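You operate a simulated robot arm through the tools that you are given. There is no shell and no other tool.

You are at the controls of a simulated two-armed robot. One attempt, no reset.

Task
Fix the port that the alarm names and start it again.
Fine: push its lead home, turn its holder's knob shut, clear the alarm, then start.

Only the result counts: the job must be done as asked and must still hold three seconds after the hand-in. Knocking over, shifting, dropping, spilling or breaking anything else fails it.

Robot
Two 6-joint arms with two-finger parallel grippers on one trunk that stands fixed in place. Base frame: the origin is at the foot of the trunk, x ahead of it, y to its left, z up; the work surface is at about z = 0.789. Units: m, rad, N and s.
The left shoulder is at [0.05, 0.17, 1.294], the right one opposite. Each reaches about 1.092 m from its shoulder. Payload 1.57 kg a hand.
Tool frame (each hand has its own): the origin (TCP) lies between the finger pads and is the grasp point; the fingertips stand 0.03 m ahead of it; z points along the fingers, y is the line along which they close. The gripper opens to 0.08 m. The fingers are 0.017 m wide and 0.012 m thick; the gripper's body (0.04 by 0.082 m) begins 0.08 m behind the TCP.
Orientation is told as [roll, pitch, yaw] about the base's x, y, z axes, in that order, counted from this pose: with the fingers straight down and closing along the base's y, the tool's x points along the base's -x, its y along +y and its z along -z.

Tools
- The arms move only by the tool jog_arm. It takes "left_series", "right_series" or both (then of equal length, played together; a hand with none holds still); each is a list of rows, each a list of 6 numbers: the shift along the base's x, y, z in mm, then the turn, a rotation vector about the base's x, y, z in rad. In form: [[x, y, z, ax, ay, az], ...]. A call has 1 to 20 rows; each row is the pose to reach, as a shift and turn from the pose commanded when the call began. "left_gripper" and "right_gripper" are, for a hand that has rows, the opening in per cent of the stroke, from 0 (shut) to 100 (fully open), set as the call begins (left out, the last holds). Each row takes 0.2 s and may step no farther than 0.05 m and 0.15 rad from the row before; otherwise, or with a gripper value out of range, the whole call is refused. A pose out of reach is approached as far as the arm can. The call stops where the force on the tool passes 90 N (or 10 N more than at its start, if that is more) or the arm is blocked; 0.2 s more then pass. The fingers move at their own pace (about 0.045 m/s each) and stop on an object; they squeeze with about 29 N. The grip force told is the motor's: it shows also when the fingers shut on nothing. Time passes only in rows, and 0.2 s behind the last, so rows that repeat a pose let the fingers close. It gives the time, the measured TCP pose, the force on the tool (base axes), the opening and the grip force at its end, in the units of the frame above (readings bear some noise), with the torque about the TCP (base axes, N m) and any sound that the robot's microphone picked up, and new pictures: "show" is both (left out), scene, wrist or none (wrist: the cameras of the hands that moved).
- Cameras (640 x 400 px; columns grow to the right, rows downward): "scene" is now at [0.0351, 0.0148, 1.8617]; the picture's right is [0.20, -0.98, 0.00], its down [-0.76, -0.16, -0.64] and it looks along [0.62, 0.13, -0.77] (base axes); focal length 318 px, centre (320, 200). "left" rides on the left gripper at [0.072, 0.007, -0.122] in its tool frame; the picture's right is [-0.09, 1.00, 0.00], its down [-0.84, -0.08, -0.54] and it looks along [-0.54, -0.05, 0.84] (tool axes); focal length 238 px, centre (320, 200). "right" rides on the right gripper at [0.072, -0.007, -0.122] in its tool frame; the picture's right is [0.09, 1.00, 0.00], its down [-0.84, 0.08, -0.54] and it looks along [-0.54, 0.05, 0.84] (tool axes); focal length 238 px, centre (320, 200). There is no depth. A picture from a camera that has moved, and an enlarged one, comes with that camera's place and axes in the base frame and with its lens.
- lift_body(by): slides the trunk up (or, below 0, down) by that many m; the arms and the scene camera ride with it, the base frame stays. It gives what a move gives, with no picture.
- aim_head(pan, tilt): turns the head with the scene camera to pan (to the left, within 1.501 rad either way) and tilt (down, from -0.506 to 1.204), counted from straight ahead of the robot. It gives what a move gives, and a new picture of the scene camera.
- inspect(camera, box): a new picture of the part [left, top, right, bottom] of that camera's present view, enlarged. No time passes.
- job_done(): hands the job in; it is judged then, once.

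Places have to be worked out from the pictures, the camera data and where the tool is seen. Open the grippers and draw the arms clear of the work before you hand the job in, unless the task says otherwise.

The tools are called after "Call:" as name(argument=value, ...) on one line, values as JSON. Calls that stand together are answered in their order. jog_arm: Moves the arms, as the interface text tells. Its arguments: {"type":"object","properties":{"left_series":{"type":"array"},"left_gripper":{"type":"number"},"right_series":{"type":"array"},"right_gripper":{"type":"number"},"show":{"type":"string","enum":["both","scene","wrist","none"]}},"required":[]} The other tools are called the same way: lift_body (by) moves the trunk up or down; aim_head (pan, tilt) turns the head that bears the scene camera; inspect (camera, box) takes an enlarged picture of a part of a camera's view; job_done () hands the job in.

At the start:

```text
time_s: 0.0
left_tcp_pos: [0.6446, 0.3092, 1.1842]
left_orientation: [-0.001, -0.002, 0.0]
left_ft_force: [0.7, 0.2, 0.6]
left_torque: [0.0, 0.03, 0.01]
left_gripper_width: 0.0799
left_gripper_force: 0.0
right_tcp_pos: [0.6674, -0.2528, 1.1842]
right_orientation: [-0.001, 0.001, 0.0]
right_ft_force: [0.5, 0.0, -0.2]
right_torque: [-0.01, -0.02, 0.01]
right_gripper_width: 0.0798
right_gripper_force: 0.0
trunk travel left (down, up): [-0.909, 0.061]
head pan, tilt (commanded): [0.204, 0.881]
```

scene: 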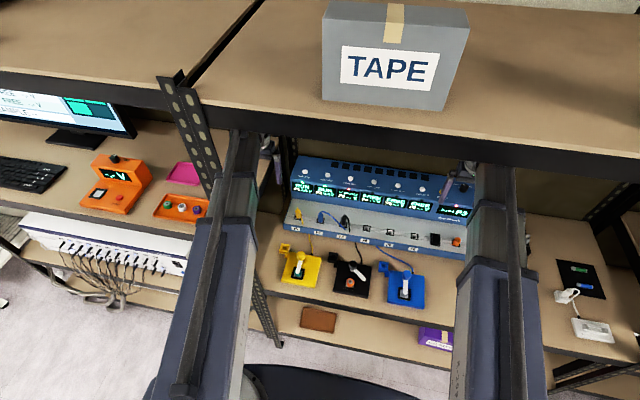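
right: 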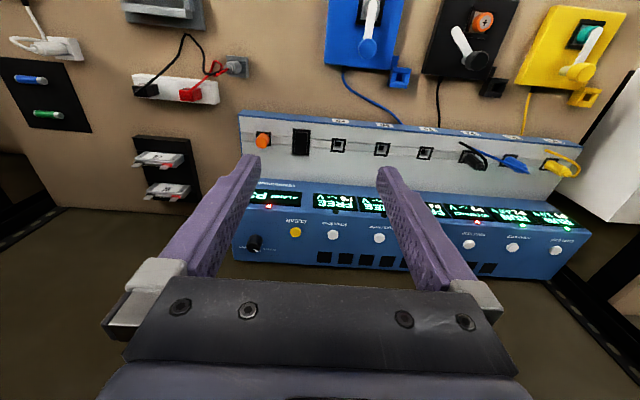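
left: 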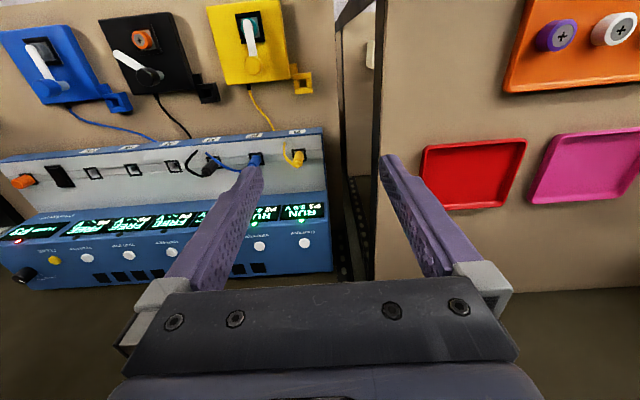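

I see a blue multi-port device with three holders (yellow, black, blue) before it. First I look closely at the device from several cameras.

Call:
inspect(camera="scene", box=[270, 140, 490, 278])

Call:
inspect(camera="right", box=[230, 100, 610, 280])

Call:
inspect(camera="left", box=[0, 120, 340, 300])

Call:
inspect(camera="scene", box=[270, 225, 440, 320])

```text
2.90 times, centred on (380, 209) of scene
camera zoom: at [0.0351, 0.0148, 1.8617], right [0.2, -0.98, 0.0], down [-0.76, -0.16, -0.64], along [0.62, 0.13, -0.77], focal length 921 px, centre (146, 174)
```

zoom: 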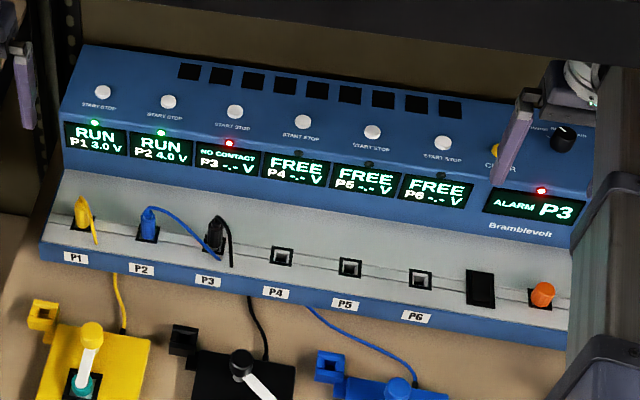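

```text
1.68 times, centred on (420, 190) of right
camera zoom: at [0.5934, -0.258, 1.306], right [-0.09, 1.0, 0.0], down [0.84, 0.08, 0.54], along [0.54, 0.05, -0.84], focal length 401 px, centre (152, 217)
```

zoom: 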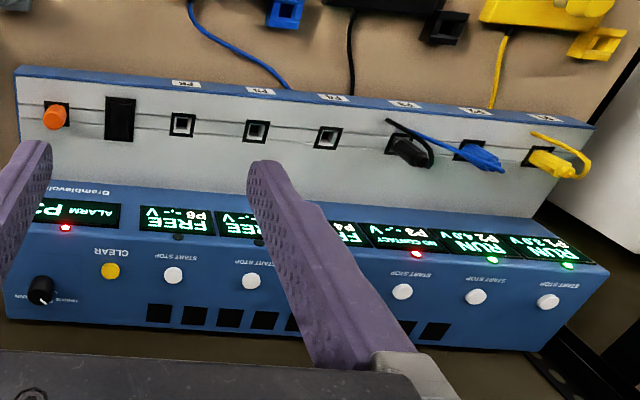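

```text
1.88 times, centred on (170, 210) of left
camera zoom: at [0.5725, 0.3159, 1.3054], right [0.09, 1.0, 0.0], down [0.84, -0.08, 0.54], along [0.54, -0.05, -0.84], focal length 449 px, centre (602, 181)
```

zoom: 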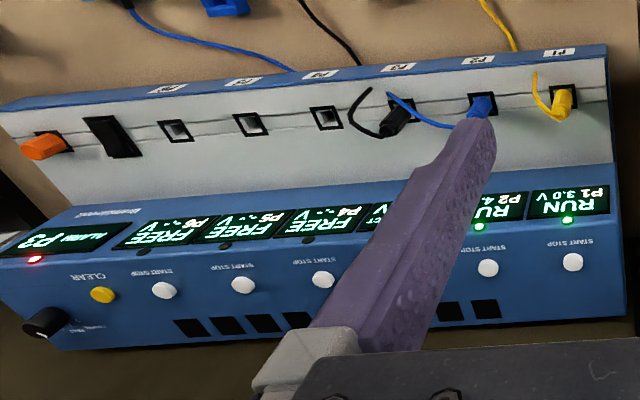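

```text
3.76 times, centred on (355, 272) of scene
camera zoom: at [0.0351, 0.0148, 1.8617], right [0.2, -0.98, 0.0], down [-0.76, -0.16, -0.64], along [0.62, 0.13, -0.77], focal length 1196 px, centre (188, -73)
```

zoom: 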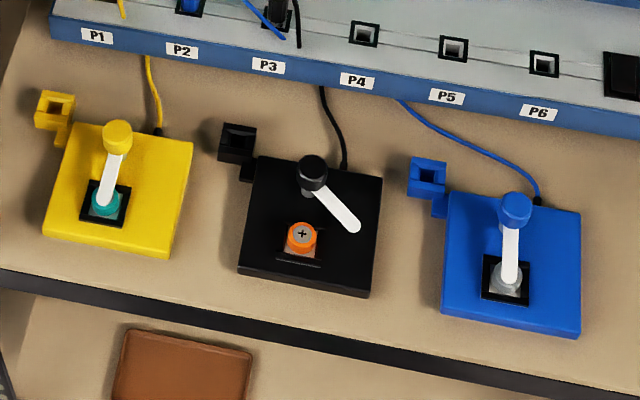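

The alarm names P3 (black lead, black holder with its lever swung off the cell). From triangulation: P3 plug ≈ (0.759, 0.071, 0.846), CLEAR ≈ (0.897, −0.277, 0.953), P3 start button ≈ (0.899, 0.071, 0.952). Now I check the shelf above by looking with the head.

Call:
aim_head(pan=0.0, tilt=0.45)

Call:
inspect(camera="scene", box=[200, 200, 520, 400])

```text
time_s: 0.9
left_tcp_pos: [0.6454, 0.3107, 1.1836]
left_orientation: [0.0, -0.001, 0.001]
left_ft_force: [0.1, 0.3, -0.8]
left_torque: [0.01, 0.0, 0.03]
left_gripper_width: 0.0798
left_gripper_force: 0.0
right_tcp_pos: [0.6645, -0.2522, 1.1832]
right_orientation: [0.002, 0.0, -0.001]
right_ft_force: [0.7, -0.2, 0.6]
right_torque: [0.0, 0.0, -0.03]
right_gripper_width: 0.0799
right_gripper_force: 0.1
trunk travel left (down, up): [-0.909, 0.061]
head pan, tilt (commanded): [0.0, 0.45]
camera scene: at [0.0521, -0.0007, 1.8986], right [0.0, -1.0, 0.0], down [-0.44, 0.0, -0.9], along [0.9, 0.0, -0.44], focal length 318 px, centre (320, 200)
```

scene: 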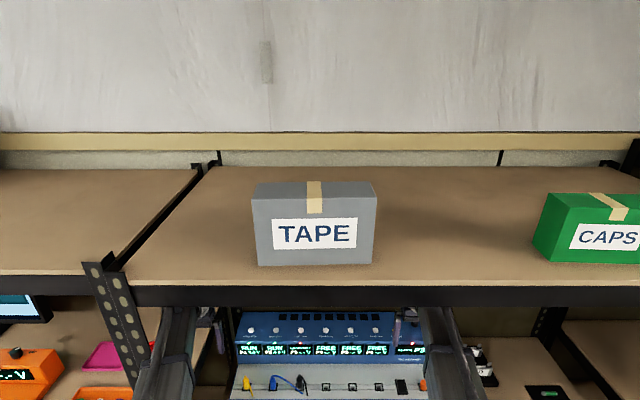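

```text
2.00 times, centred on (360, 300) of scene
camera zoom: at [0.0521, -0.0007, 1.8986], right [0.0, -1.0, 0.0], down [-0.44, 0.0, -0.9], along [0.9, 0.0, -0.44], focal length 636 px, centre (240, 0)
```

zoom: 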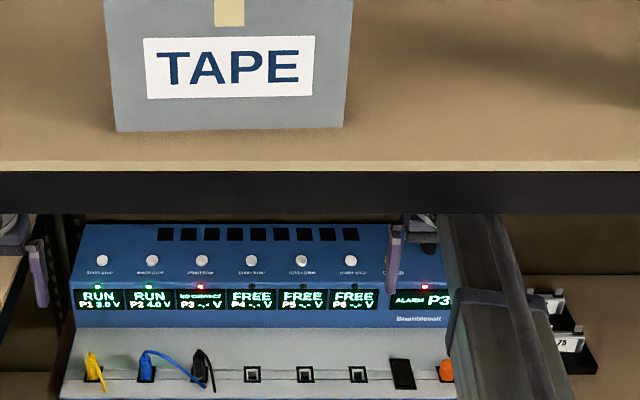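

The shelf beam hides the upper wrist, so the arms already work beneath the shelf. I look further down to see where the elbows and the table edge are.

Call:
aim_head(pan=0.0, tilt=1.15)

Call:
inspect(camera="scene", box=[160, 0, 480, 200])

```text
time_s: 2.0
left_tcp_pos: [0.6441, 0.3108, 1.1833]
left_orientation: [0.0, -0.001, 0.001]
left_ft_force: [-0.2, 0.6, -1.0]
left_torque: [0.01, -0.04, 0.01]
left_gripper_width: 0.08
left_gripper_force: 0.0
right_tcp_pos: [0.6645, -0.2526, 1.1844]
right_orientation: [-0.001, 0.0, -0.001]
right_ft_force: [-0.2, -0.9, -0.3]
right_torque: [0.01, 0.0, 0.01]
right_gripper_width: 0.0798
right_gripper_force: 0.0
trunk travel left (down, up): [-0.909, 0.061]
head pan, tilt (commanded): [0.0, 1.15]
camera scene: at [0.0198, -0.0007, 1.8434], right [0.0, -1.0, 0.0], down [-0.91, 0.0, -0.41], along [0.41, 0.0, -0.91], focal length 318 px, centre (320, 200)
```

scene: 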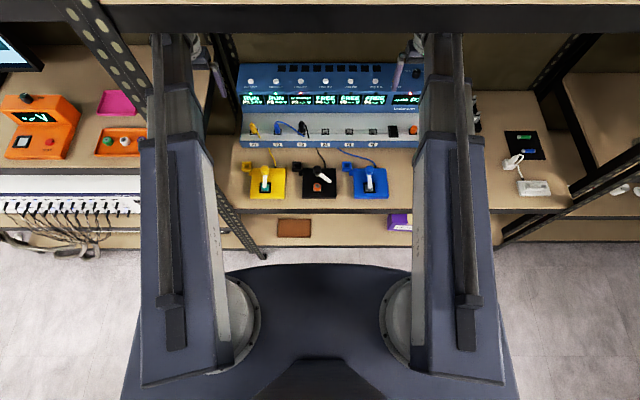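

```text
2.00 times, centred on (320, 100) of scene
camera zoom: at [0.0198, -0.0007, 1.8434], right [0.0, -1.0, 0.0], down [-0.91, 0.0, -0.41], along [0.41, 0.0, -0.91], focal length 636 px, centre (320, 400)
```

zoom: 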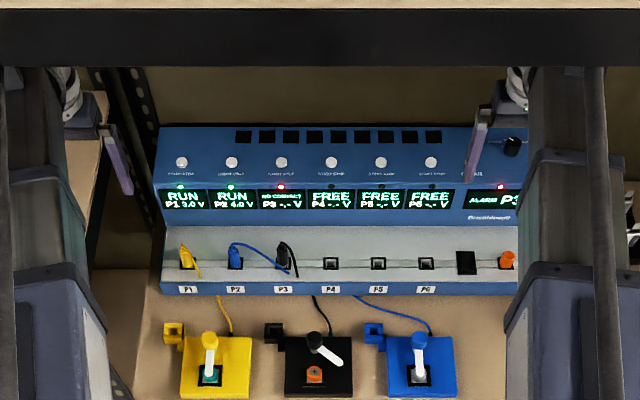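

Shelf underside is at about z ≈ 1.5, x ≥ 0.45, so work below is clear. I bring the left hand over the front of the P3 plug for a close look.

Call:
jog_arm(left_series=[[0, -40, -22, 0, 0, 0], [0, -80, -44, 0, 0, 0], [0, -120, -66, 0, 0, 0], [0, -160, -88, 0, 0, 0], [0, -200, -110, 0, 0, 0], [0, -225, -135, 0, 0, 0]], show="both")

Call:
inspect(camera="left", box=[220, 0, 420, 125])

```text
time_s: 3.4
left_tcp_pos: [0.6379, 0.0791, 1.1839]
left_orientation: [0.0, 0.001, 0.0]
left_ft_force: [0.5, -0.2, -0.4]
left_torque: [-0.02, 0.03, 0.0]
left_gripper_width: 0.0799
left_gripper_force: 0.2
left hand out of reach, approached as far as the arm can: row 1, 2, 3, 4, 5, 6
right_tcp_pos: [0.6652, -0.2511, 1.1834]
right_orientation: [0.0, -0.001, 0.001]
right_ft_force: [0.7, 0.4, 0.3]
right_torque: [0.02, 0.01, 0.0]
right_gripper_width: 0.0803
right_gripper_force: 0.1
trunk travel left (down, up): [-0.909, 0.061]
head pan, tilt (commanded): [0.0, 1.15]
camera scene: at [0.0195, -0.0013, 1.8434], right [0.0, -1.0, 0.0], down [-0.91, 0.0, -0.41], along [0.41, 0.0, -0.91], focal length 318 px, centre (320, 200)
camera left: at [0.566, 0.0862, 1.3055], right [0.09, 1.0, 0.0], down [0.84, -0.08, 0.54], along [0.54, -0.05, -0.84], focal length 238 px, centre (320, 200)
```

scene: 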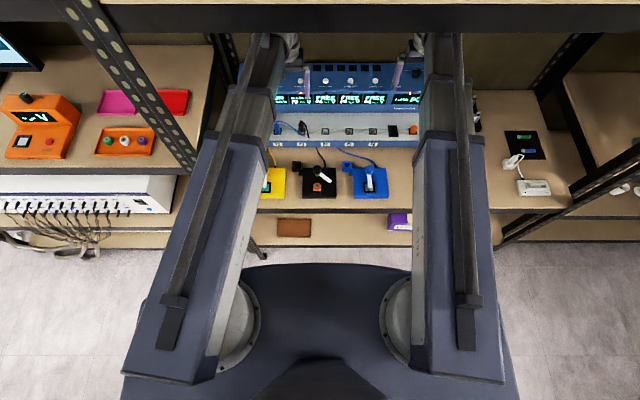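
left: 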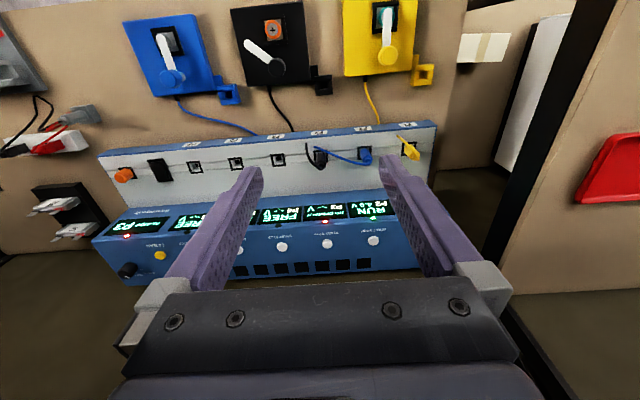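

```text
3.20 times, centred on (320, 62) of left
camera zoom: at [0.566, 0.0862, 1.3055], right [0.09, 1.0, 0.0], down [0.84, -0.08, 0.54], along [0.54, -0.05, -0.84], focal length 763 px, centre (320, 640)
```

zoom: 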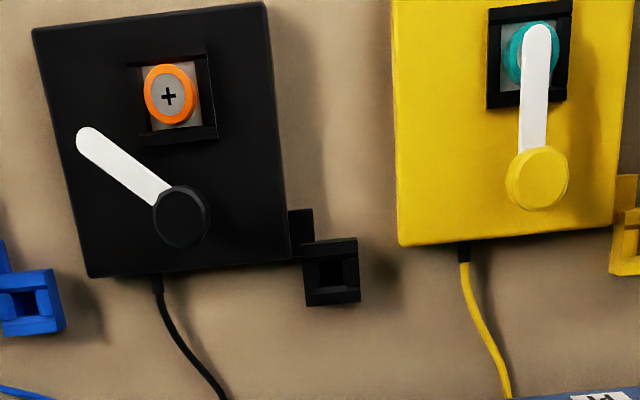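

The arm cannot go lower at this trunk height (z stayed at 1.184), so I lower the trunk. A 0.2 m drop leaves the fingertips at z ≈ 0.954 in front of the device, clear of everything.

Call:
lift_body(by=-0.2)

Call:
jog_arm(left_series=[[0, 0, -5, 0, 0, 0], [0, 0, -10, 0, 0, 0]], show="both")

```text
time_s: 5.5
left_tcp_pos: [0.6382, 0.0806, 0.9852]
left_orientation: [0.001, 0.001, 0.002]
left_ft_force: [0.2, -0.2, 0.2]
left_torque: [0.0, 0.01, -0.02]
left_gripper_width: 0.08
left_gripper_force: 0.0
right_tcp_pos: [0.6642, -0.2541, 0.9839]
right_orientation: [0.0, 0.0, 0.0]
right_ft_force: [1.0, -1.0, 0.3]
right_torque: [0.0, 0.01, 0.02]
right_gripper_width: 0.0801
right_gripper_force: 0.1
trunk travel left (down, up): [-0.709, 0.261]
head pan, tilt (commanded): [0.0, 1.15]
```

```text
time_s: 6.1
left_tcp_pos: [0.6378, 0.0801, 0.9829]
left_orientation: [0.001, -0.001, 0.001]
left_ft_force: [0.0, 0.5, 0.5]
left_torque: [0.0, -0.04, 0.0]
left_gripper_width: 0.0797
left_gripper_force: 0.1
left hand out of reach, approached as far as the arm can: row 1, 2
right_tcp_pos: [0.665, -0.2526, 0.9837]
right_orientation: [-0.001, 0.0, 0.0]
right_ft_force: [0.1, -0.3, 0.8]
right_torque: [-0.01, -0.02, -0.03]
right_gripper_width: 0.0802
right_gripper_force: 0.1
trunk travel left (down, up): [-0.709, 0.261]
head pan, tilt (commanded): [0.0, 1.15]
camera scene: at [0.0197, -0.0007, 1.6434], right [0.0, -1.0, 0.0], down [-0.91, 0.0, -0.41], along [0.41, 0.0, -0.91], focal length 318 px, centre (320, 200)
camera left: at [0.5662, 0.0868, 1.1054], right [0.09, 1.0, 0.0], down [0.84, -0.08, 0.54], along [0.54, -0.05, -0.84], focal length 238 px, centre (320, 200)
```

scene: 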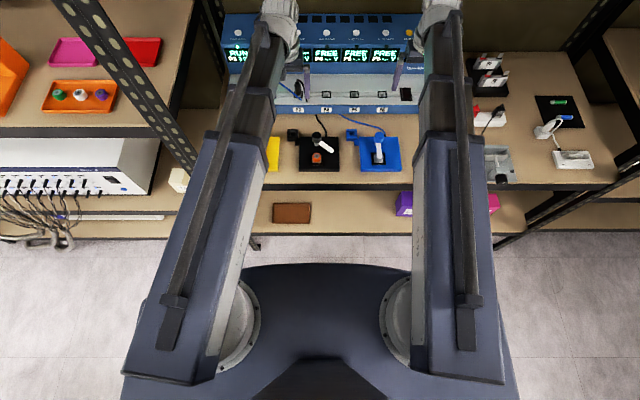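
left: 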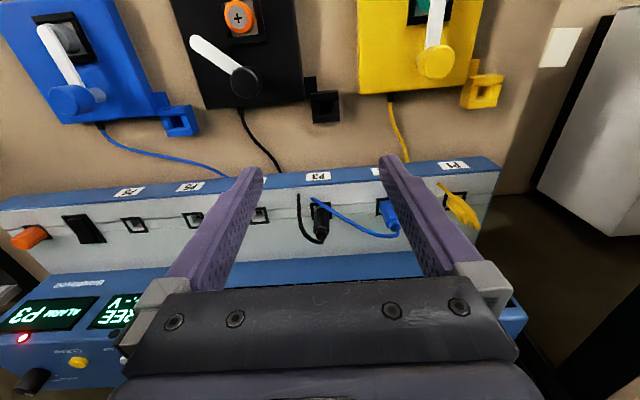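

Arm limit confirmed: the hand rides with the trunk. Now I zoom in on the P3 plug and the black holder from this closer view.

Call:
inspect(camera="left", box=[250, 140, 490, 290])

Call:
inspect(camera="left", box=[160, 0, 360, 125])

Call:
inspect(camera="scene", box=[260, 60, 420, 180])

Call:
inspect(camera="right", box=[380, 0, 640, 200])

```text
2.67 times, centred on (370, 215) of left
camera zoom: at [0.5662, 0.0868, 1.1054], right [0.09, 1.0, 0.0], down [0.84, -0.08, 0.54], along [0.54, -0.05, -0.84], focal length 636 px, centre (187, 160)
```

zoom: 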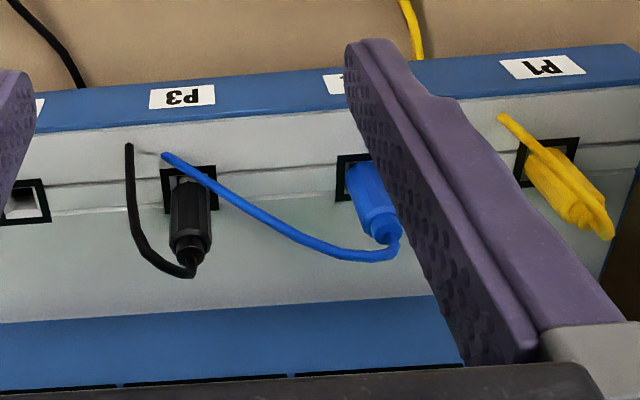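

```text
3.20 times, centred on (260, 62) of left
camera zoom: at [0.5662, 0.0868, 1.1054], right [0.09, 1.0, 0.0], down [0.84, -0.08, 0.54], along [0.54, -0.05, -0.84], focal length 763 px, centre (512, 640)
```

zoom: 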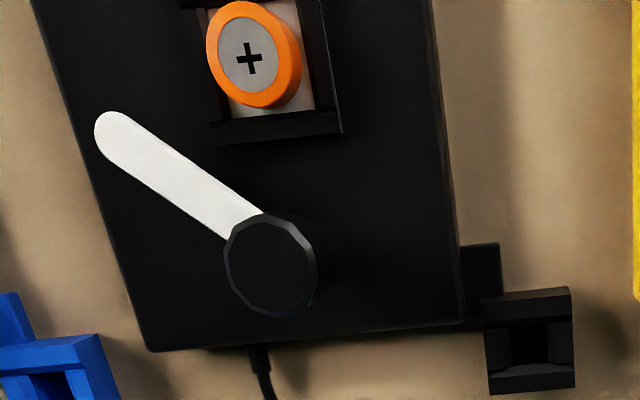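

```text
3.33 times, centred on (340, 120) of scene
camera zoom: at [0.0197, -0.0007, 1.6434], right [0.0, -1.0, 0.0], down [-0.91, 0.0, -0.41], along [0.41, 0.0, -0.91], focal length 1059 px, centre (253, 467)
```

zoom: 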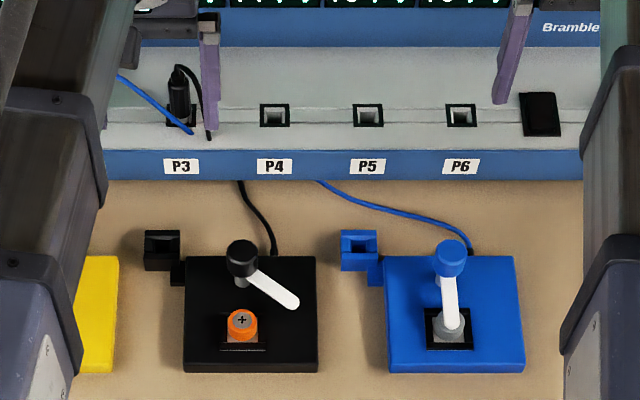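

```text
2.00 times, centred on (510, 100) of right
camera zoom: at [0.5934, -0.258, 1.106], right [-0.09, 1.0, 0.0], down [0.84, 0.08, 0.54], along [0.54, 0.05, -0.84], focal length 477 px, centre (-60, 400)
```

zoom: 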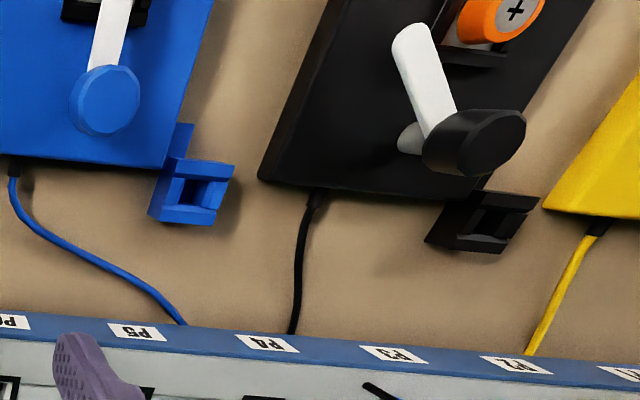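

I need a different viewing angle on the plug; the right camera sees it from the side.

Call:
inspect(camera="right", box=[460, 140, 640, 250])

```text
3.56 times, centred on (550, 195) of right
camera zoom: at [0.5934, -0.258, 1.106], right [-0.09, 1.0, 0.0], down [0.84, 0.08, 0.54], along [0.54, 0.05, -0.84], focal length 848 px, centre (-498, 218)
```

zoom: 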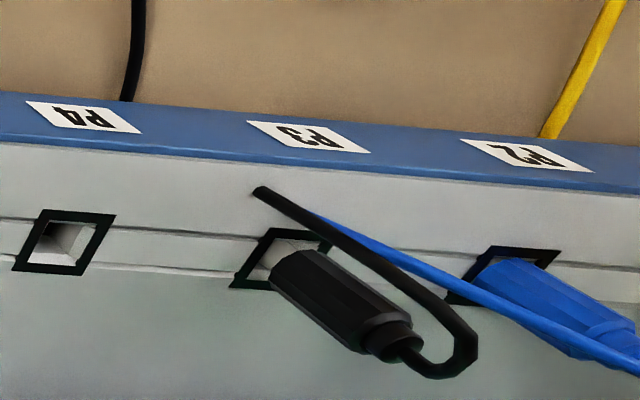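

The plug stands vertical: socket ≈ (0.760, 0.070, 0.832), rear end ≈ z 0.881, about 8–9 mm higher than the seated P2 plug. The black knob's top is at ≈ (0.588, 0.010, 0.846), ~30 mm wide, lever ~48° off the cell. I raise both hands so I can lower the trunk further without touching anything.

Call:
jog_arm(left_series=[[0, 0, 45, 0, 0, 0], [0, 0, 90, 0, 0, 0], [0, 0, 135, 0, 0, 0], [0, 0, 170, 0, 0, 0]], right_series=[[0, 0, 45, 0, 0, 0], [0, 0, 90, 0, 0, 0], [0, 0, 135, 0, 0, 0], [0, 0, 170, 0, 0, 0]], show="none")

```text
time_s: 7.1
left_tcp_pos: [0.6372, 0.081, 0.9831]
left_orientation: [-0.001, -0.001, 0.001]
left_ft_force: [0.1, 0.4, 0.1]
left_torque: [0.04, 0.0, 0.04]
left_gripper_width: 0.0799
left_gripper_force: 0.0
left hand out of reach, approached as far as the arm can: row 1, 2, 3, 4
right_tcp_pos: [0.6647, -0.2522, 0.983]
right_orientation: [0.0, 0.0, 0.002]
right_ft_force: [-0.7, -0.8, 0.0]
right_torque: [0.01, -0.01, -0.01]
right_gripper_width: 0.0801
right_gripper_force: 0.0
right hand out of reach, approached as far as the arm can: row 1, 2, 3, 4
trunk travel left (down, up): [-0.709, 0.261]
head pan, tilt (commanded): [0.0, 1.15]
```

Neither up nor down moves the hand, so height seems to come only from the trunk. I test small horizontal moves and tilts with the right hand, which is clear of everything, to learn what the arm can do.

Call:
jog_arm(right_series=[[0, 0, 0, 0, -0.1, 0], [0, 0, 0, 0, -0.2, 0], [0, 0, 0, 0, -0.2, 0]], show="none")

```text
time_s: 7.9
left_tcp_pos: [0.6372, 0.081, 0.9852]
left_orientation: [0.0, 0.0, -0.001]
left_ft_force: [0.0, 0.5, -0.6]
left_torque: [-0.03, 0.02, 0.01]
left_gripper_width: 0.08
left_gripper_force: 0.0
right_tcp_pos: [0.6645, -0.256, 0.9894]
right_orientation: [0.0, -0.201, 0.0]
right_ft_force: [1.2, 1.0, -0.5]
right_torque: [0.0, -0.02, 0.0]
right_gripper_width: 0.08
right_gripper_force: 0.1
right hand out of reach, approached as far as the arm can: row 2, 3
trunk travel left (down, up): [-0.709, 0.261]
head pan, tilt (commanded): [0.0, 1.15]
```

Tilting works (with small z change), so height comes from the trunk. I restore the right hand upright and bring the left hand, half-open, over the P3 plug at (0.763, 0.071), with tips still at z ≈ 0.953, well above the plug.

Call:
jog_arm(left_series=[[30, -2, 0, 0, 0, 0], [60, -5, 0, 0, 0, 0], [95, -8, 0, 0, 0, 0], [126, -10, 0, 0, 0, 0], [126, -10, 0, 0, 0, 0]], right_series=[[0, 0, 0, 0, 0.1, 0], [0, 0, 0, 0, 0.2, 0], [0, 0, 0, 0, 0.2, 0], [0, 0, 0, 0, 0.2, 0], [0, 0, 0, 0, 0.2, 0]], left_gripper=50, show="both")

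Call:
inspect(camera="left", box=[240, 60, 420, 180])

Call:
inspect(camera="right", box=[440, 100, 640, 250])

```text
time_s: 9.1
left_tcp_pos: [0.7636, 0.0767, 0.9829]
left_orientation: [-0.002, -0.001, 0.0]
left_ft_force: [-0.4, 0.1, 0.2]
left_torque: [0.04, -0.02, 0.01]
left_gripper_width: 0.0399
left_gripper_force: 0.1
right_tcp_pos: [0.6649, -0.2583, 0.9833]
right_orientation: [0.0, 0.0, -0.001]
right_ft_force: [0.5, -0.4, -0.3]
right_torque: [0.0, 0.01, 0.02]
right_gripper_width: 0.08
right_gripper_force: 0.0
right hand out of reach, approached as far as the arm can: row 1, 2, 3, 4, 5
trunk travel left (down, up): [-0.709, 0.261]
head pan, tilt (commanded): [0.0, 1.15]
camera scene: at [0.0194, -0.0007, 1.6434], right [0.0, -1.0, 0.0], down [-0.91, 0.0, -0.41], along [0.41, 0.0, -0.91], focal length 318 px, centre (320, 200)
camera right: at [0.5924, -0.2641, 1.1062], right [-0.09, 1.0, 0.0], down [0.84, 0.08, 0.54], along [0.54, 0.05, -0.84], focal length 238 px, centre (320, 200)
camera left: at [0.6916, 0.0821, 1.1056], right [0.09, 1.0, 0.0], down [0.84, -0.08, 0.54], along [0.54, -0.05, -0.84], focal length 238 px, centre (320, 200)
```

scene: 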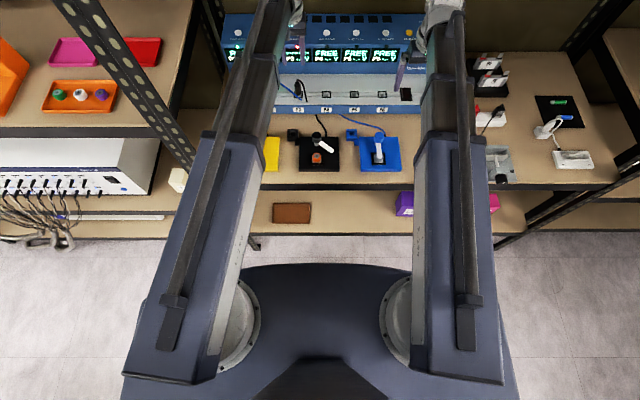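
right: 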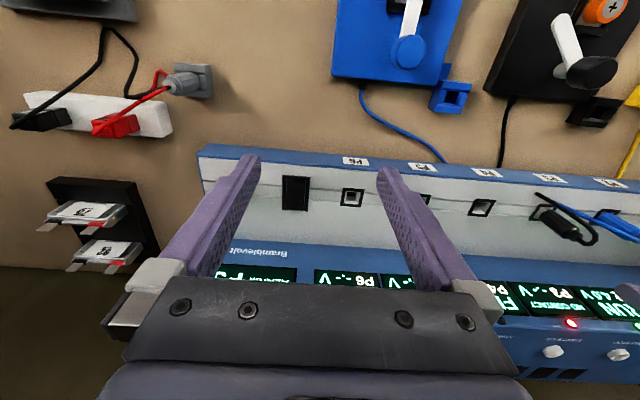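
left: 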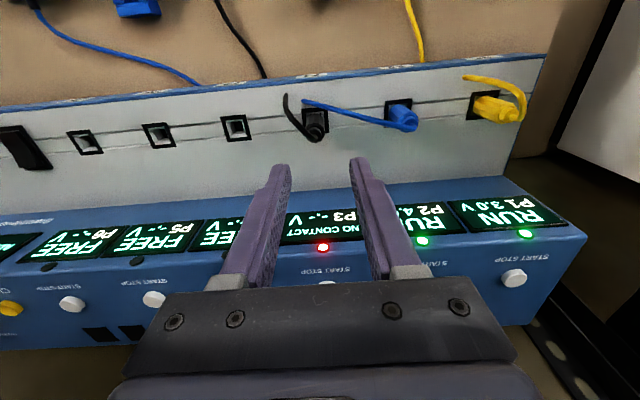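

```text
3.33 times, centred on (330, 120) of left
camera zoom: at [0.6916, 0.0821, 1.1056], right [0.09, 1.0, 0.0], down [0.84, -0.08, 0.54], along [0.54, -0.05, -0.84], focal length 794 px, centre (287, 467)
```

zoom: 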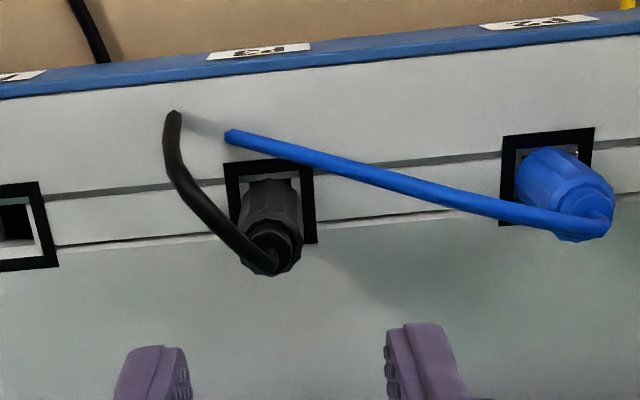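

```text
2.67 times, centred on (540, 175) of right
camera zoom: at [0.5924, -0.2641, 1.1062], right [-0.09, 1.0, 0.0], down [0.84, 0.08, 0.54], along [0.54, 0.05, -0.84], focal length 636 px, centre (-267, 267)
```

zoom: 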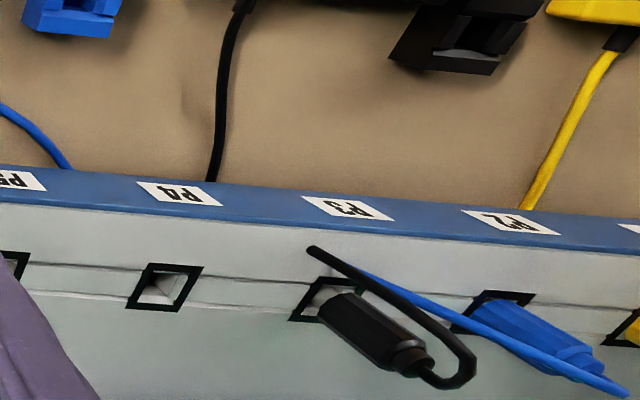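

The plug is confirmed at ≈ (0.761, 0.071), vertical, top ≈ 0.881. I centre the left hand on it in y and then lower the trunk 85 mm so the tips (z ≈ 0.868) begin to straddle the plug top.

Call:
jog_arm(left_series=[[0, -5.5, 0, 0, 0, 0], [0, -5.5, 0, 0, 0, 0]], show="none")

Call:
lift_body(by=-0.065)

Call:
inspect(camera="left", box=[220, 60, 440, 200])

Call:
inspect(camera="right", box=[420, 100, 640, 260])

```text
time_s: 9.7
left_tcp_pos: [0.7646, 0.0716, 0.9825]
left_orientation: [-0.001, -0.001, -0.001]
left_ft_force: [0.1, 1.0, -0.3]
left_torque: [0.01, 0.02, -0.04]
left_gripper_width: 0.0402
left_gripper_force: 0.1
right_tcp_pos: [0.6641, -0.2581, 0.9844]
right_orientation: [-0.001, 0.001, -0.001]
right_ft_force: [-0.2, -0.6, -0.3]
right_torque: [0.0, 0.02, 0.02]
right_gripper_width: 0.0798
right_gripper_force: 0.1
trunk travel left (down, up): [-0.709, 0.261]
head pan, tilt (commanded): [0.0, 1.15]
```

```text
time_s: 10.8
left_tcp_pos: [0.7636, 0.0709, 0.919]
left_orientation: [0.0, 0.0, 0.001]
left_ft_force: [-0.3, 0.7, -0.1]
left_torque: [0.01, 0.02, -0.01]
left_gripper_width: 0.0398
left_gripper_force: 0.1
right_tcp_pos: [0.664, -0.2584, 0.9187]
right_orientation: [-0.002, 0.0, 0.0]
right_ft_force: [-0.1, -0.3, -0.3]
right_torque: [0.0, -0.04, -0.01]
right_gripper_width: 0.08
right_gripper_force: 0.0
trunk travel left (down, up): [-0.644, 0.326]
head pan, tilt (commanded): [0.0, 1.15]
```

```text
2.86 times, centred on (330, 130) of left
camera zoom: at [0.6919, 0.0769, 1.0406], right [0.09, 1.0, 0.0], down [0.84, -0.08, 0.54], along [0.54, -0.05, -0.84], focal length 681 px, centre (291, 400)
```

zoom: 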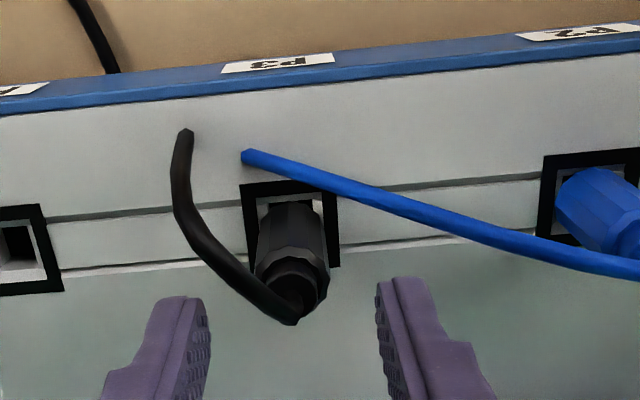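

```text
2.50 times, centred on (530, 180) of right
camera zoom: at [0.5925, -0.2642, 1.0412], right [-0.09, 1.0, 0.0], down [0.84, 0.08, 0.54], along [0.54, 0.05, -0.84], focal length 596 px, centre (-205, 250)
```

zoom: 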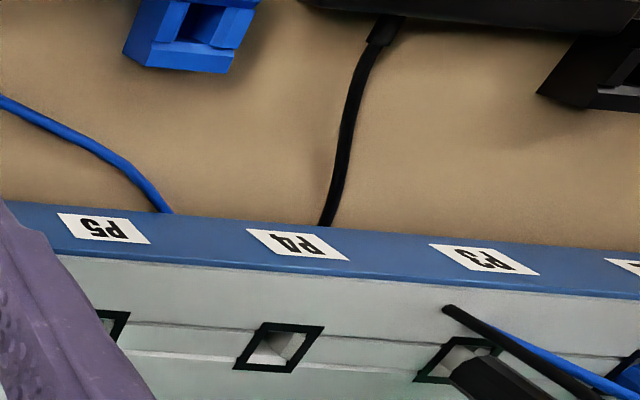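

Fingers are centred on the plug (tips at z ≈ 0.889, plug top ≈ 0.881). I lower another 30 mm so the pads overlap the plug body, watching forces.

Call:
lift_body(by=-0.02)

Call:
lift_body(by=-0.01)

Call:
inspect(camera="left", box=[220, 60, 440, 200])

```text
time_s: 11.4
left_tcp_pos: [0.763, 0.0705, 0.8997]
left_orientation: [0.001, 0.001, 0.0]
left_ft_force: [0.3, -0.3, 0.4]
left_torque: [0.0, 0.01, 0.0]
left_gripper_width: 0.04
left_gripper_force: 0.1
right_tcp_pos: [0.6644, -0.258, 0.8983]
right_orientation: [0.001, 0.0, 0.001]
right_ft_force: [1.2, 0.6, -0.9]
right_torque: [0.03, 0.01, 0.02]
right_gripper_width: 0.08
right_gripper_force: 0.0
trunk travel left (down, up): [-0.624, 0.346]
head pan, tilt (commanded): [0.0, 1.15]
```

```text
time_s: 12.0
left_tcp_pos: [0.7619, 0.071, 0.8893]
left_orientation: [0.0, 0.002, -0.001]
left_ft_force: [-0.3, -0.3, -0.6]
left_torque: [0.01, -0.02, 0.04]
left_gripper_width: 0.04
left_gripper_force: 0.1
right_tcp_pos: [0.663, -0.2583, 0.8874]
right_orientation: [-0.001, 0.0, 0.0]
right_ft_force: [-0.7, 0.6, 0.3]
right_torque: [0.02, -0.01, -0.05]
right_gripper_width: 0.0801
right_gripper_force: 0.0
trunk travel left (down, up): [-0.614, 0.356]
head pan, tilt (commanded): [0.0, 1.15]
```

```text
2.86 times, centred on (330, 130) of left
camera zoom: at [0.6918, 0.0769, 1.0105], right [0.09, 1.0, 0.0], down [0.84, -0.08, 0.54], along [0.54, -0.05, -0.84], focal length 681 px, centre (291, 400)
```

zoom: 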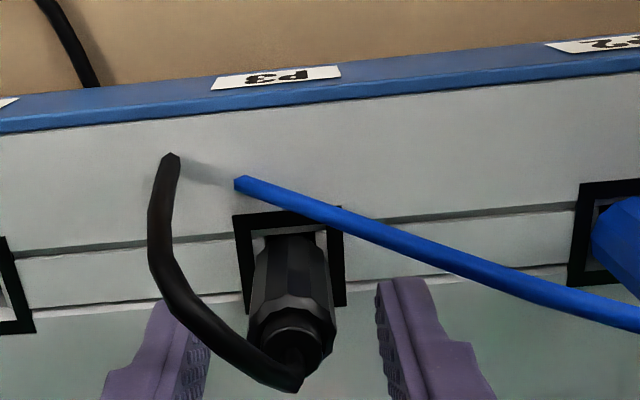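

The fingers straddle the plug body with no contact. I close the left gripper gently on it while holding the pose.

Call:
jog_arm(left_series=[[0, 0, 0, 0, 0, 0], [0, 0, 0, 0, 0, 0], [0, 0, 0, 0, 0, 0], [0, 0, 0, 0, 0, 0]], left_gripper=0, show="wrist")

Call:
inspect(camera="left", box=[220, 60, 440, 200])

```text
time_s: 13.0
left_tcp_pos: [0.7628, 0.0713, 0.8889]
left_orientation: [0.0, 0.001, 0.0]
left_ft_force: [0.4, -0.4, -0.3]
left_torque: [0.0, 0.02, 0.01]
left_gripper_width: 0.0178
left_gripper_force: 29.0
right_tcp_pos: [0.6662, -0.2587, 0.8889]
right_orientation: [0.001, 0.0, -0.001]
right_ft_force: [0.5, 0.0, 0.8]
right_torque: [-0.03, 0.01, -0.01]
right_gripper_width: 0.0799
right_gripper_force: 0.1
trunk travel left (down, up): [-0.614, 0.356]
head pan, tilt (commanded): [0.0, 1.15]
camera left: at [0.692, 0.0769, 1.0104], right [0.09, 1.0, 0.0], down [0.84, -0.08, 0.54], along [0.54, -0.05, -0.84], focal length 238 px, centre (320, 200)
```

left: 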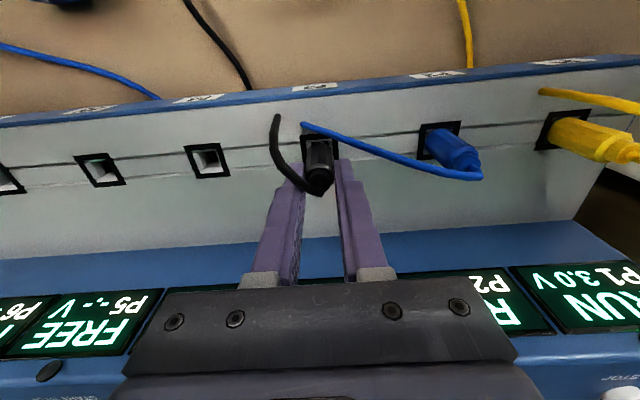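

```text
2.86 times, centred on (330, 130) of left
camera zoom: at [0.692, 0.0769, 1.0104], right [0.09, 1.0, 0.0], down [0.84, -0.08, 0.54], along [0.54, -0.05, -0.84], focal length 681 px, centre (291, 400)
```

zoom: 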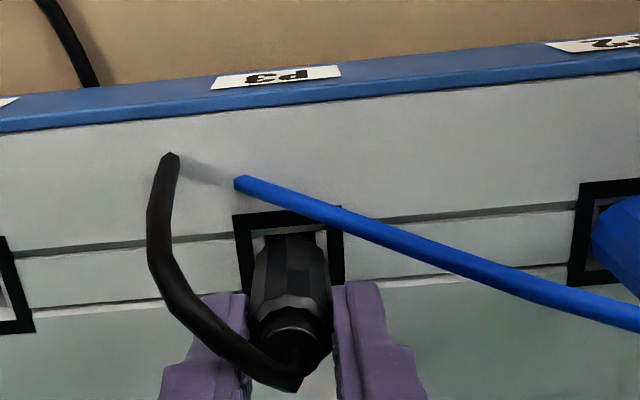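

The plug is gripped (17.8 mm, 29 N). I push it down in small trunk steps, watching force and sound.

Call:
lift_body(by=-0.004)

```text
time_s: 13.6
left_tcp_pos: [0.7638, 0.07, 0.8844]
left_orientation: [0.0, 0.0, 0.001]
left_ft_force: [-0.9, -0.2, -0.5]
left_torque: [0.01, 0.0, -0.01]
left_gripper_width: 0.0183
left_gripper_force: 28.4
right_tcp_pos: [0.6639, -0.2589, 0.8846]
right_orientation: [0.001, 0.001, 0.001]
right_ft_force: [0.3, 0.5, -0.6]
right_torque: [0.01, 0.0, 0.0]
right_gripper_width: 0.0803
right_gripper_force: 0.0
trunk travel left (down, up): [-0.61, 0.36]
head pan, tilt (commanded): [0.0, 1.15]
```

Call:
inspect(camera="left", box=[220, 60, 440, 200])

Call:
lift_body(by=-0.003)

Call:
inspect(camera="left", box=[220, 60, 440, 200])

```text
2.86 times, centred on (330, 130) of left
camera zoom: at [0.692, 0.0769, 1.0063], right [0.09, 1.0, 0.0], down [0.84, -0.08, 0.54], along [0.54, -0.05, -0.84], focal length 681 px, centre (291, 400)
```

zoom: 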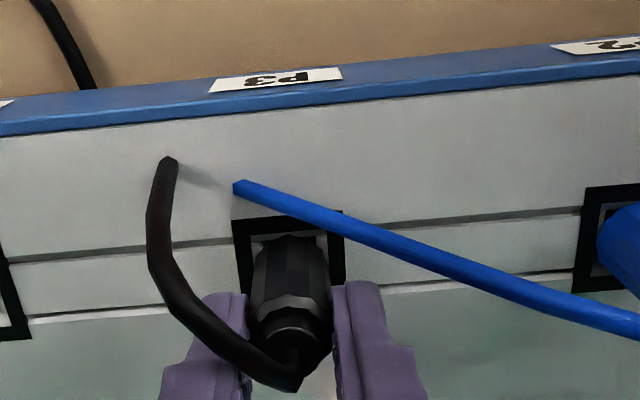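

```text
time_s: 14.1
left_tcp_pos: [0.7632, 0.0709, 0.8816]
left_orientation: [0.001, 0.001, 0.0]
left_ft_force: [0.5, 0.8, 2.3]
left_torque: [0.0, -0.02, 0.02]
left_gripper_width: 0.018
left_gripper_force: 28.7
right_tcp_pos: [0.6645, -0.2582, 0.8815]
right_orientation: [0.001, 0.0, 0.0]
right_ft_force: [0.6, -0.1, 0.3]
right_torque: [0.03, -0.01, 0.01]
right_gripper_width: 0.0798
right_gripper_force: 0.0
trunk travel left (down, up): [-0.607, 0.363]
head pan, tilt (commanded): [0.0, 1.15]
```

```text
2.86 times, centred on (330, 130) of left
camera zoom: at [0.6919, 0.077, 1.0035], right [0.09, 1.0, 0.0], down [0.84, -0.08, 0.54], along [0.54, -0.05, -0.84], focal length 681 px, centre (291, 400)
```

zoom: 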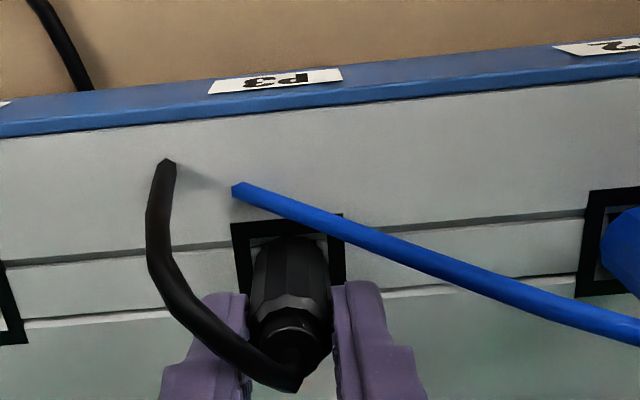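

The plug moves down with the fingers (7 mm so far); force begins to build slightly. I continue in small steps.

Call:
lift_body(by=-0.003)

Call:
inspect(camera="left", box=[220, 60, 440, 200])

Call:
inspect(camera="left", box=[0, 230, 640, 400])

```text
time_s: 14.6
left_tcp_pos: [0.7627, 0.0712, 0.8806]
left_orientation: [-0.001, -0.001, 0.0]
left_ft_force: [4.4, 1.5, 19.1]
left_torque: [0.18, -0.13, -0.02]
left_gripper_width: 0.018
left_gripper_force: 29.2
right_tcp_pos: [0.6641, -0.2585, 0.8794]
right_orientation: [-0.001, -0.002, 0.001]
right_ft_force: [-0.6, 0.2, 0.0]
right_torque: [-0.04, 0.01, 0.02]
right_gripper_width: 0.08
right_gripper_force: 0.0
trunk travel left (down, up): [-0.604, 0.366]
head pan, tilt (commanded): [0.0, 1.15]
```

```text
2.86 times, centred on (330, 130) of left
camera zoom: at [0.6913, 0.077, 1.0013], right [0.09, 1.0, 0.0], down [0.84, -0.08, 0.54], along [0.54, -0.05, -0.84], focal length 681 px, centre (291, 400)
```

zoom: 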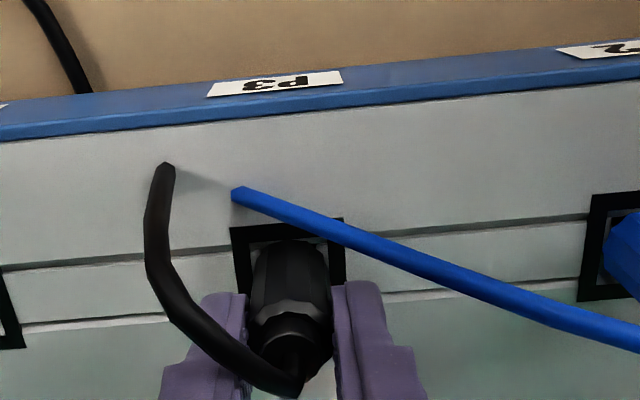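

```text
1.00 times, centred on (320, 315) of left (not enlarged: the box is as wide or as high as the picture)
camera zoom: at [0.6913, 0.077, 1.0013], right [0.09, 1.0, 0.0], down [0.84, -0.08, 0.54], along [0.54, -0.05, -0.84], focal length 238 px, centre (320, 85)
```

zoom: 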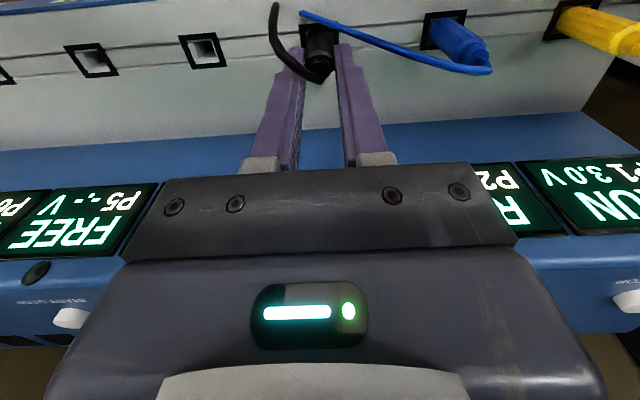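

Force jumped to 19 N after ~8.4 mm of travel, so the plug is either seated or a tip touches. I check from the side with the right camera.

Call:
inspect(camera="right", box=[480, 180, 640, 300])

Call:
inspect(camera="left", box=[270, 90, 510, 240])

```text
3.33 times, centred on (560, 240) of right
camera zoom: at [0.5918, -0.2642, 1.0018], right [-0.09, 1.0, 0.0], down [0.84, 0.08, 0.54], along [0.54, 0.05, -0.84], focal length 794 px, centre (-480, 67)
```

zoom: 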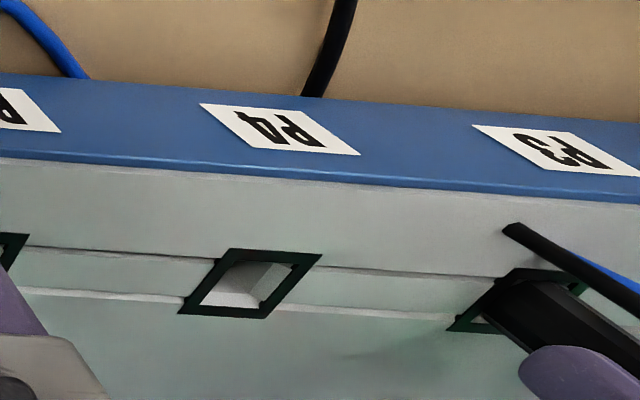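

```text
2.67 times, centred on (390, 165) of left
camera zoom: at [0.6913, 0.077, 1.0013], right [0.09, 1.0, 0.0], down [0.84, -0.08, 0.54], along [0.54, -0.05, -0.84], focal length 636 px, centre (133, 293)
```

zoom: 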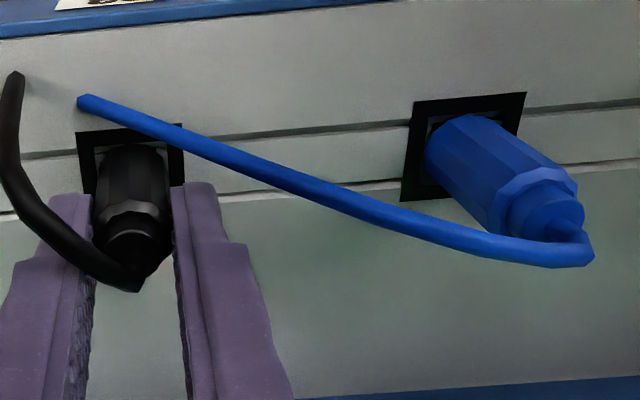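

The plug looks level with the seated P2 plug now. I press 2 mm more to make sure it is bottomed out, watching for a click or rising force.

Call:
lift_body(by=-0.002)

Call:
inspect(camera="left", box=[270, 90, 510, 240])

```text
time_s: 15.1
left_tcp_pos: [0.7623, 0.0714, 0.8781]
left_orientation: [0.001, 0.0, 0.0]
left_ft_force: [2.9, 0.9, 16.0]
left_torque: [-0.15, -0.1, 0.04]
left_gripper_width: 0.018
left_gripper_force: 29.3
right_tcp_pos: [0.6643, -0.2577, 0.8767]
right_orientation: [0.0, -0.001, 0.0]
right_ft_force: [-0.2, -0.3, 0.0]
right_torque: [0.01, 0.02, 0.0]
right_gripper_width: 0.08
right_gripper_force: 0.0
trunk travel left (down, up): [-0.602, 0.368]
head pan, tilt (commanded): [0.0, 1.15]
```

```text
2.67 times, centred on (390, 165) of left
camera zoom: at [0.691, 0.077, 0.999], right [0.09, 1.0, 0.0], down [0.84, -0.08, 0.54], along [0.54, -0.05, -0.84], focal length 636 px, centre (133, 293)
```

zoom: 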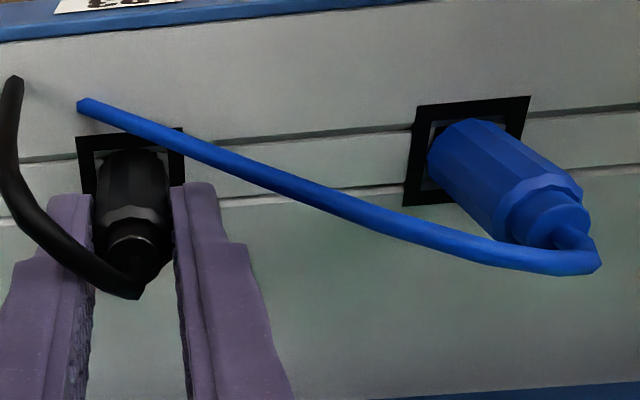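

Force plateaus at ~16–19 N while the pads begin to slip on the plug, so I can't yet be sure it is fully home. I open the gripper to 40 mm, rise 40 mm, and compare P3's height with the seated P1/P2 plugs.

Call:
jog_arm(left_series=[[0, 0, 0, 0, 0, 0], [0, 0, 0, 0, 0, 0], [0, 0, 0, 0, 0, 0]], left_gripper=50, show="none")

Call:
lift_body(by=0.06)

Call:
inspect(camera="left", box=[250, 70, 490, 220])

Call:
inspect(camera="right", box=[480, 140, 640, 260])

```text
time_s: 15.9
left_tcp_pos: [0.7638, 0.0722, 0.877]
left_orientation: [0.001, 0.0, -0.003]
left_ft_force: [-0.6, -0.6, -0.2]
left_torque: [-0.01, -0.02, -0.01]
left_gripper_width: 0.0399
left_gripper_force: 0.0
right_tcp_pos: [0.6648, -0.2583, 0.8771]
right_orientation: [-0.001, 0.0, 0.0]
right_ft_force: [-0.8, 0.1, -0.3]
right_torque: [0.0, -0.02, 0.01]
right_gripper_width: 0.08
right_gripper_force: 0.0
trunk travel left (down, up): [-0.602, 0.368]
head pan, tilt (commanded): [0.0, 1.15]
```

```text
time_s: 16.9
left_tcp_pos: [0.7643, 0.0711, 0.9363]
left_orientation: [0.0, -0.002, 0.001]
left_ft_force: [-0.2, -0.4, -0.1]
left_torque: [-0.04, -0.01, -0.01]
left_gripper_width: 0.0398
left_gripper_force: 0.1
right_tcp_pos: [0.6663, -0.2577, 0.936]
right_orientation: [0.001, 0.001, 0.0]
right_ft_force: [0.3, -0.1, 0.6]
right_torque: [-0.01, 0.02, 0.02]
right_gripper_width: 0.0803
right_gripper_force: 0.0
trunk travel left (down, up): [-0.662, 0.308]
head pan, tilt (commanded): [0.0, 1.15]
```

```text
2.67 times, centred on (370, 145) of left
camera zoom: at [0.6921, 0.0769, 1.0583], right [0.09, 1.0, 0.0], down [0.84, -0.08, 0.54], along [0.54, -0.05, -0.84], focal length 636 px, centre (187, 347)
```

zoom: 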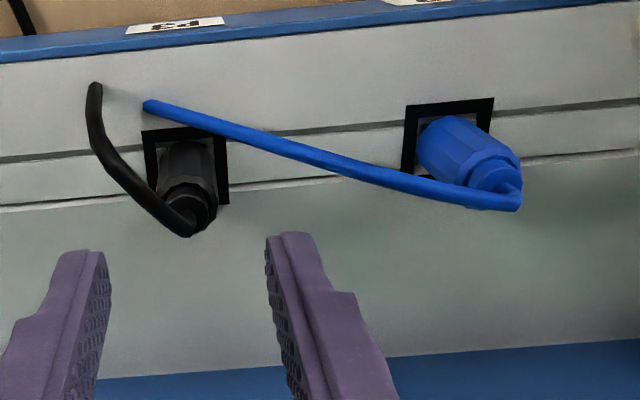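

```text
3.33 times, centred on (560, 200) of right
camera zoom: at [0.5928, -0.2642, 1.0589], right [-0.09, 1.0, 0.0], down [0.84, 0.08, 0.54], along [0.54, 0.05, -0.84], focal length 794 px, centre (-480, 200)
```

zoom: 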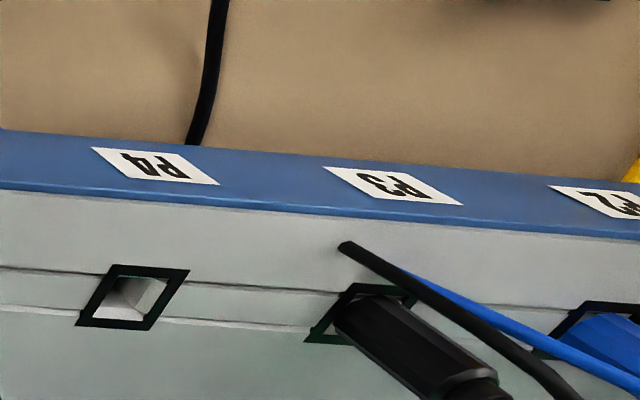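

To compare fairly, I shift the left hand 92 mm in −y so its camera sees P3 from exactly the angle at which it now sees P2.

Call:
jog_arm(left_series=[[0, -46, 0, 0, 0, 0], [0, -92, 0, 0, 0, 0], [0, -92, 0, 0, 0, 0]], show="none")

Call:
inspect(camera="left", box=[250, 70, 490, 220])

```text
time_s: 17.7
left_tcp_pos: [0.7659, -0.0208, 0.9371]
left_orientation: [0.0, 0.0, -0.001]
left_ft_force: [0.0, -0.1, 0.1]
left_torque: [0.01, 0.0, -0.03]
left_gripper_width: 0.04
left_gripper_force: 0.0
right_tcp_pos: [0.6661, -0.2576, 0.9369]
right_orientation: [0.001, 0.0, -0.001]
right_ft_force: [-0.5, -0.5, 0.6]
right_torque: [0.0, 0.0, -0.01]
right_gripper_width: 0.0799
right_gripper_force: 0.1
trunk travel left (down, up): [-0.662, 0.308]
head pan, tilt (commanded): [0.0, 1.15]
```

```text
2.67 times, centred on (370, 145) of left
camera zoom: at [0.6937, -0.0146, 1.0584], right [0.09, 1.0, 0.0], down [0.84, -0.08, 0.54], along [0.54, -0.05, -0.84], focal length 636 px, centre (187, 347)
```

zoom: 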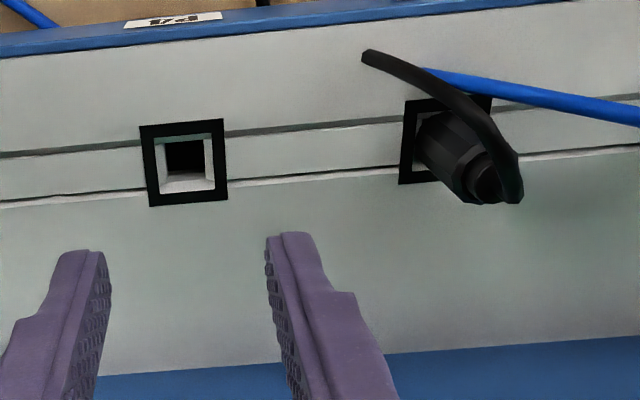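

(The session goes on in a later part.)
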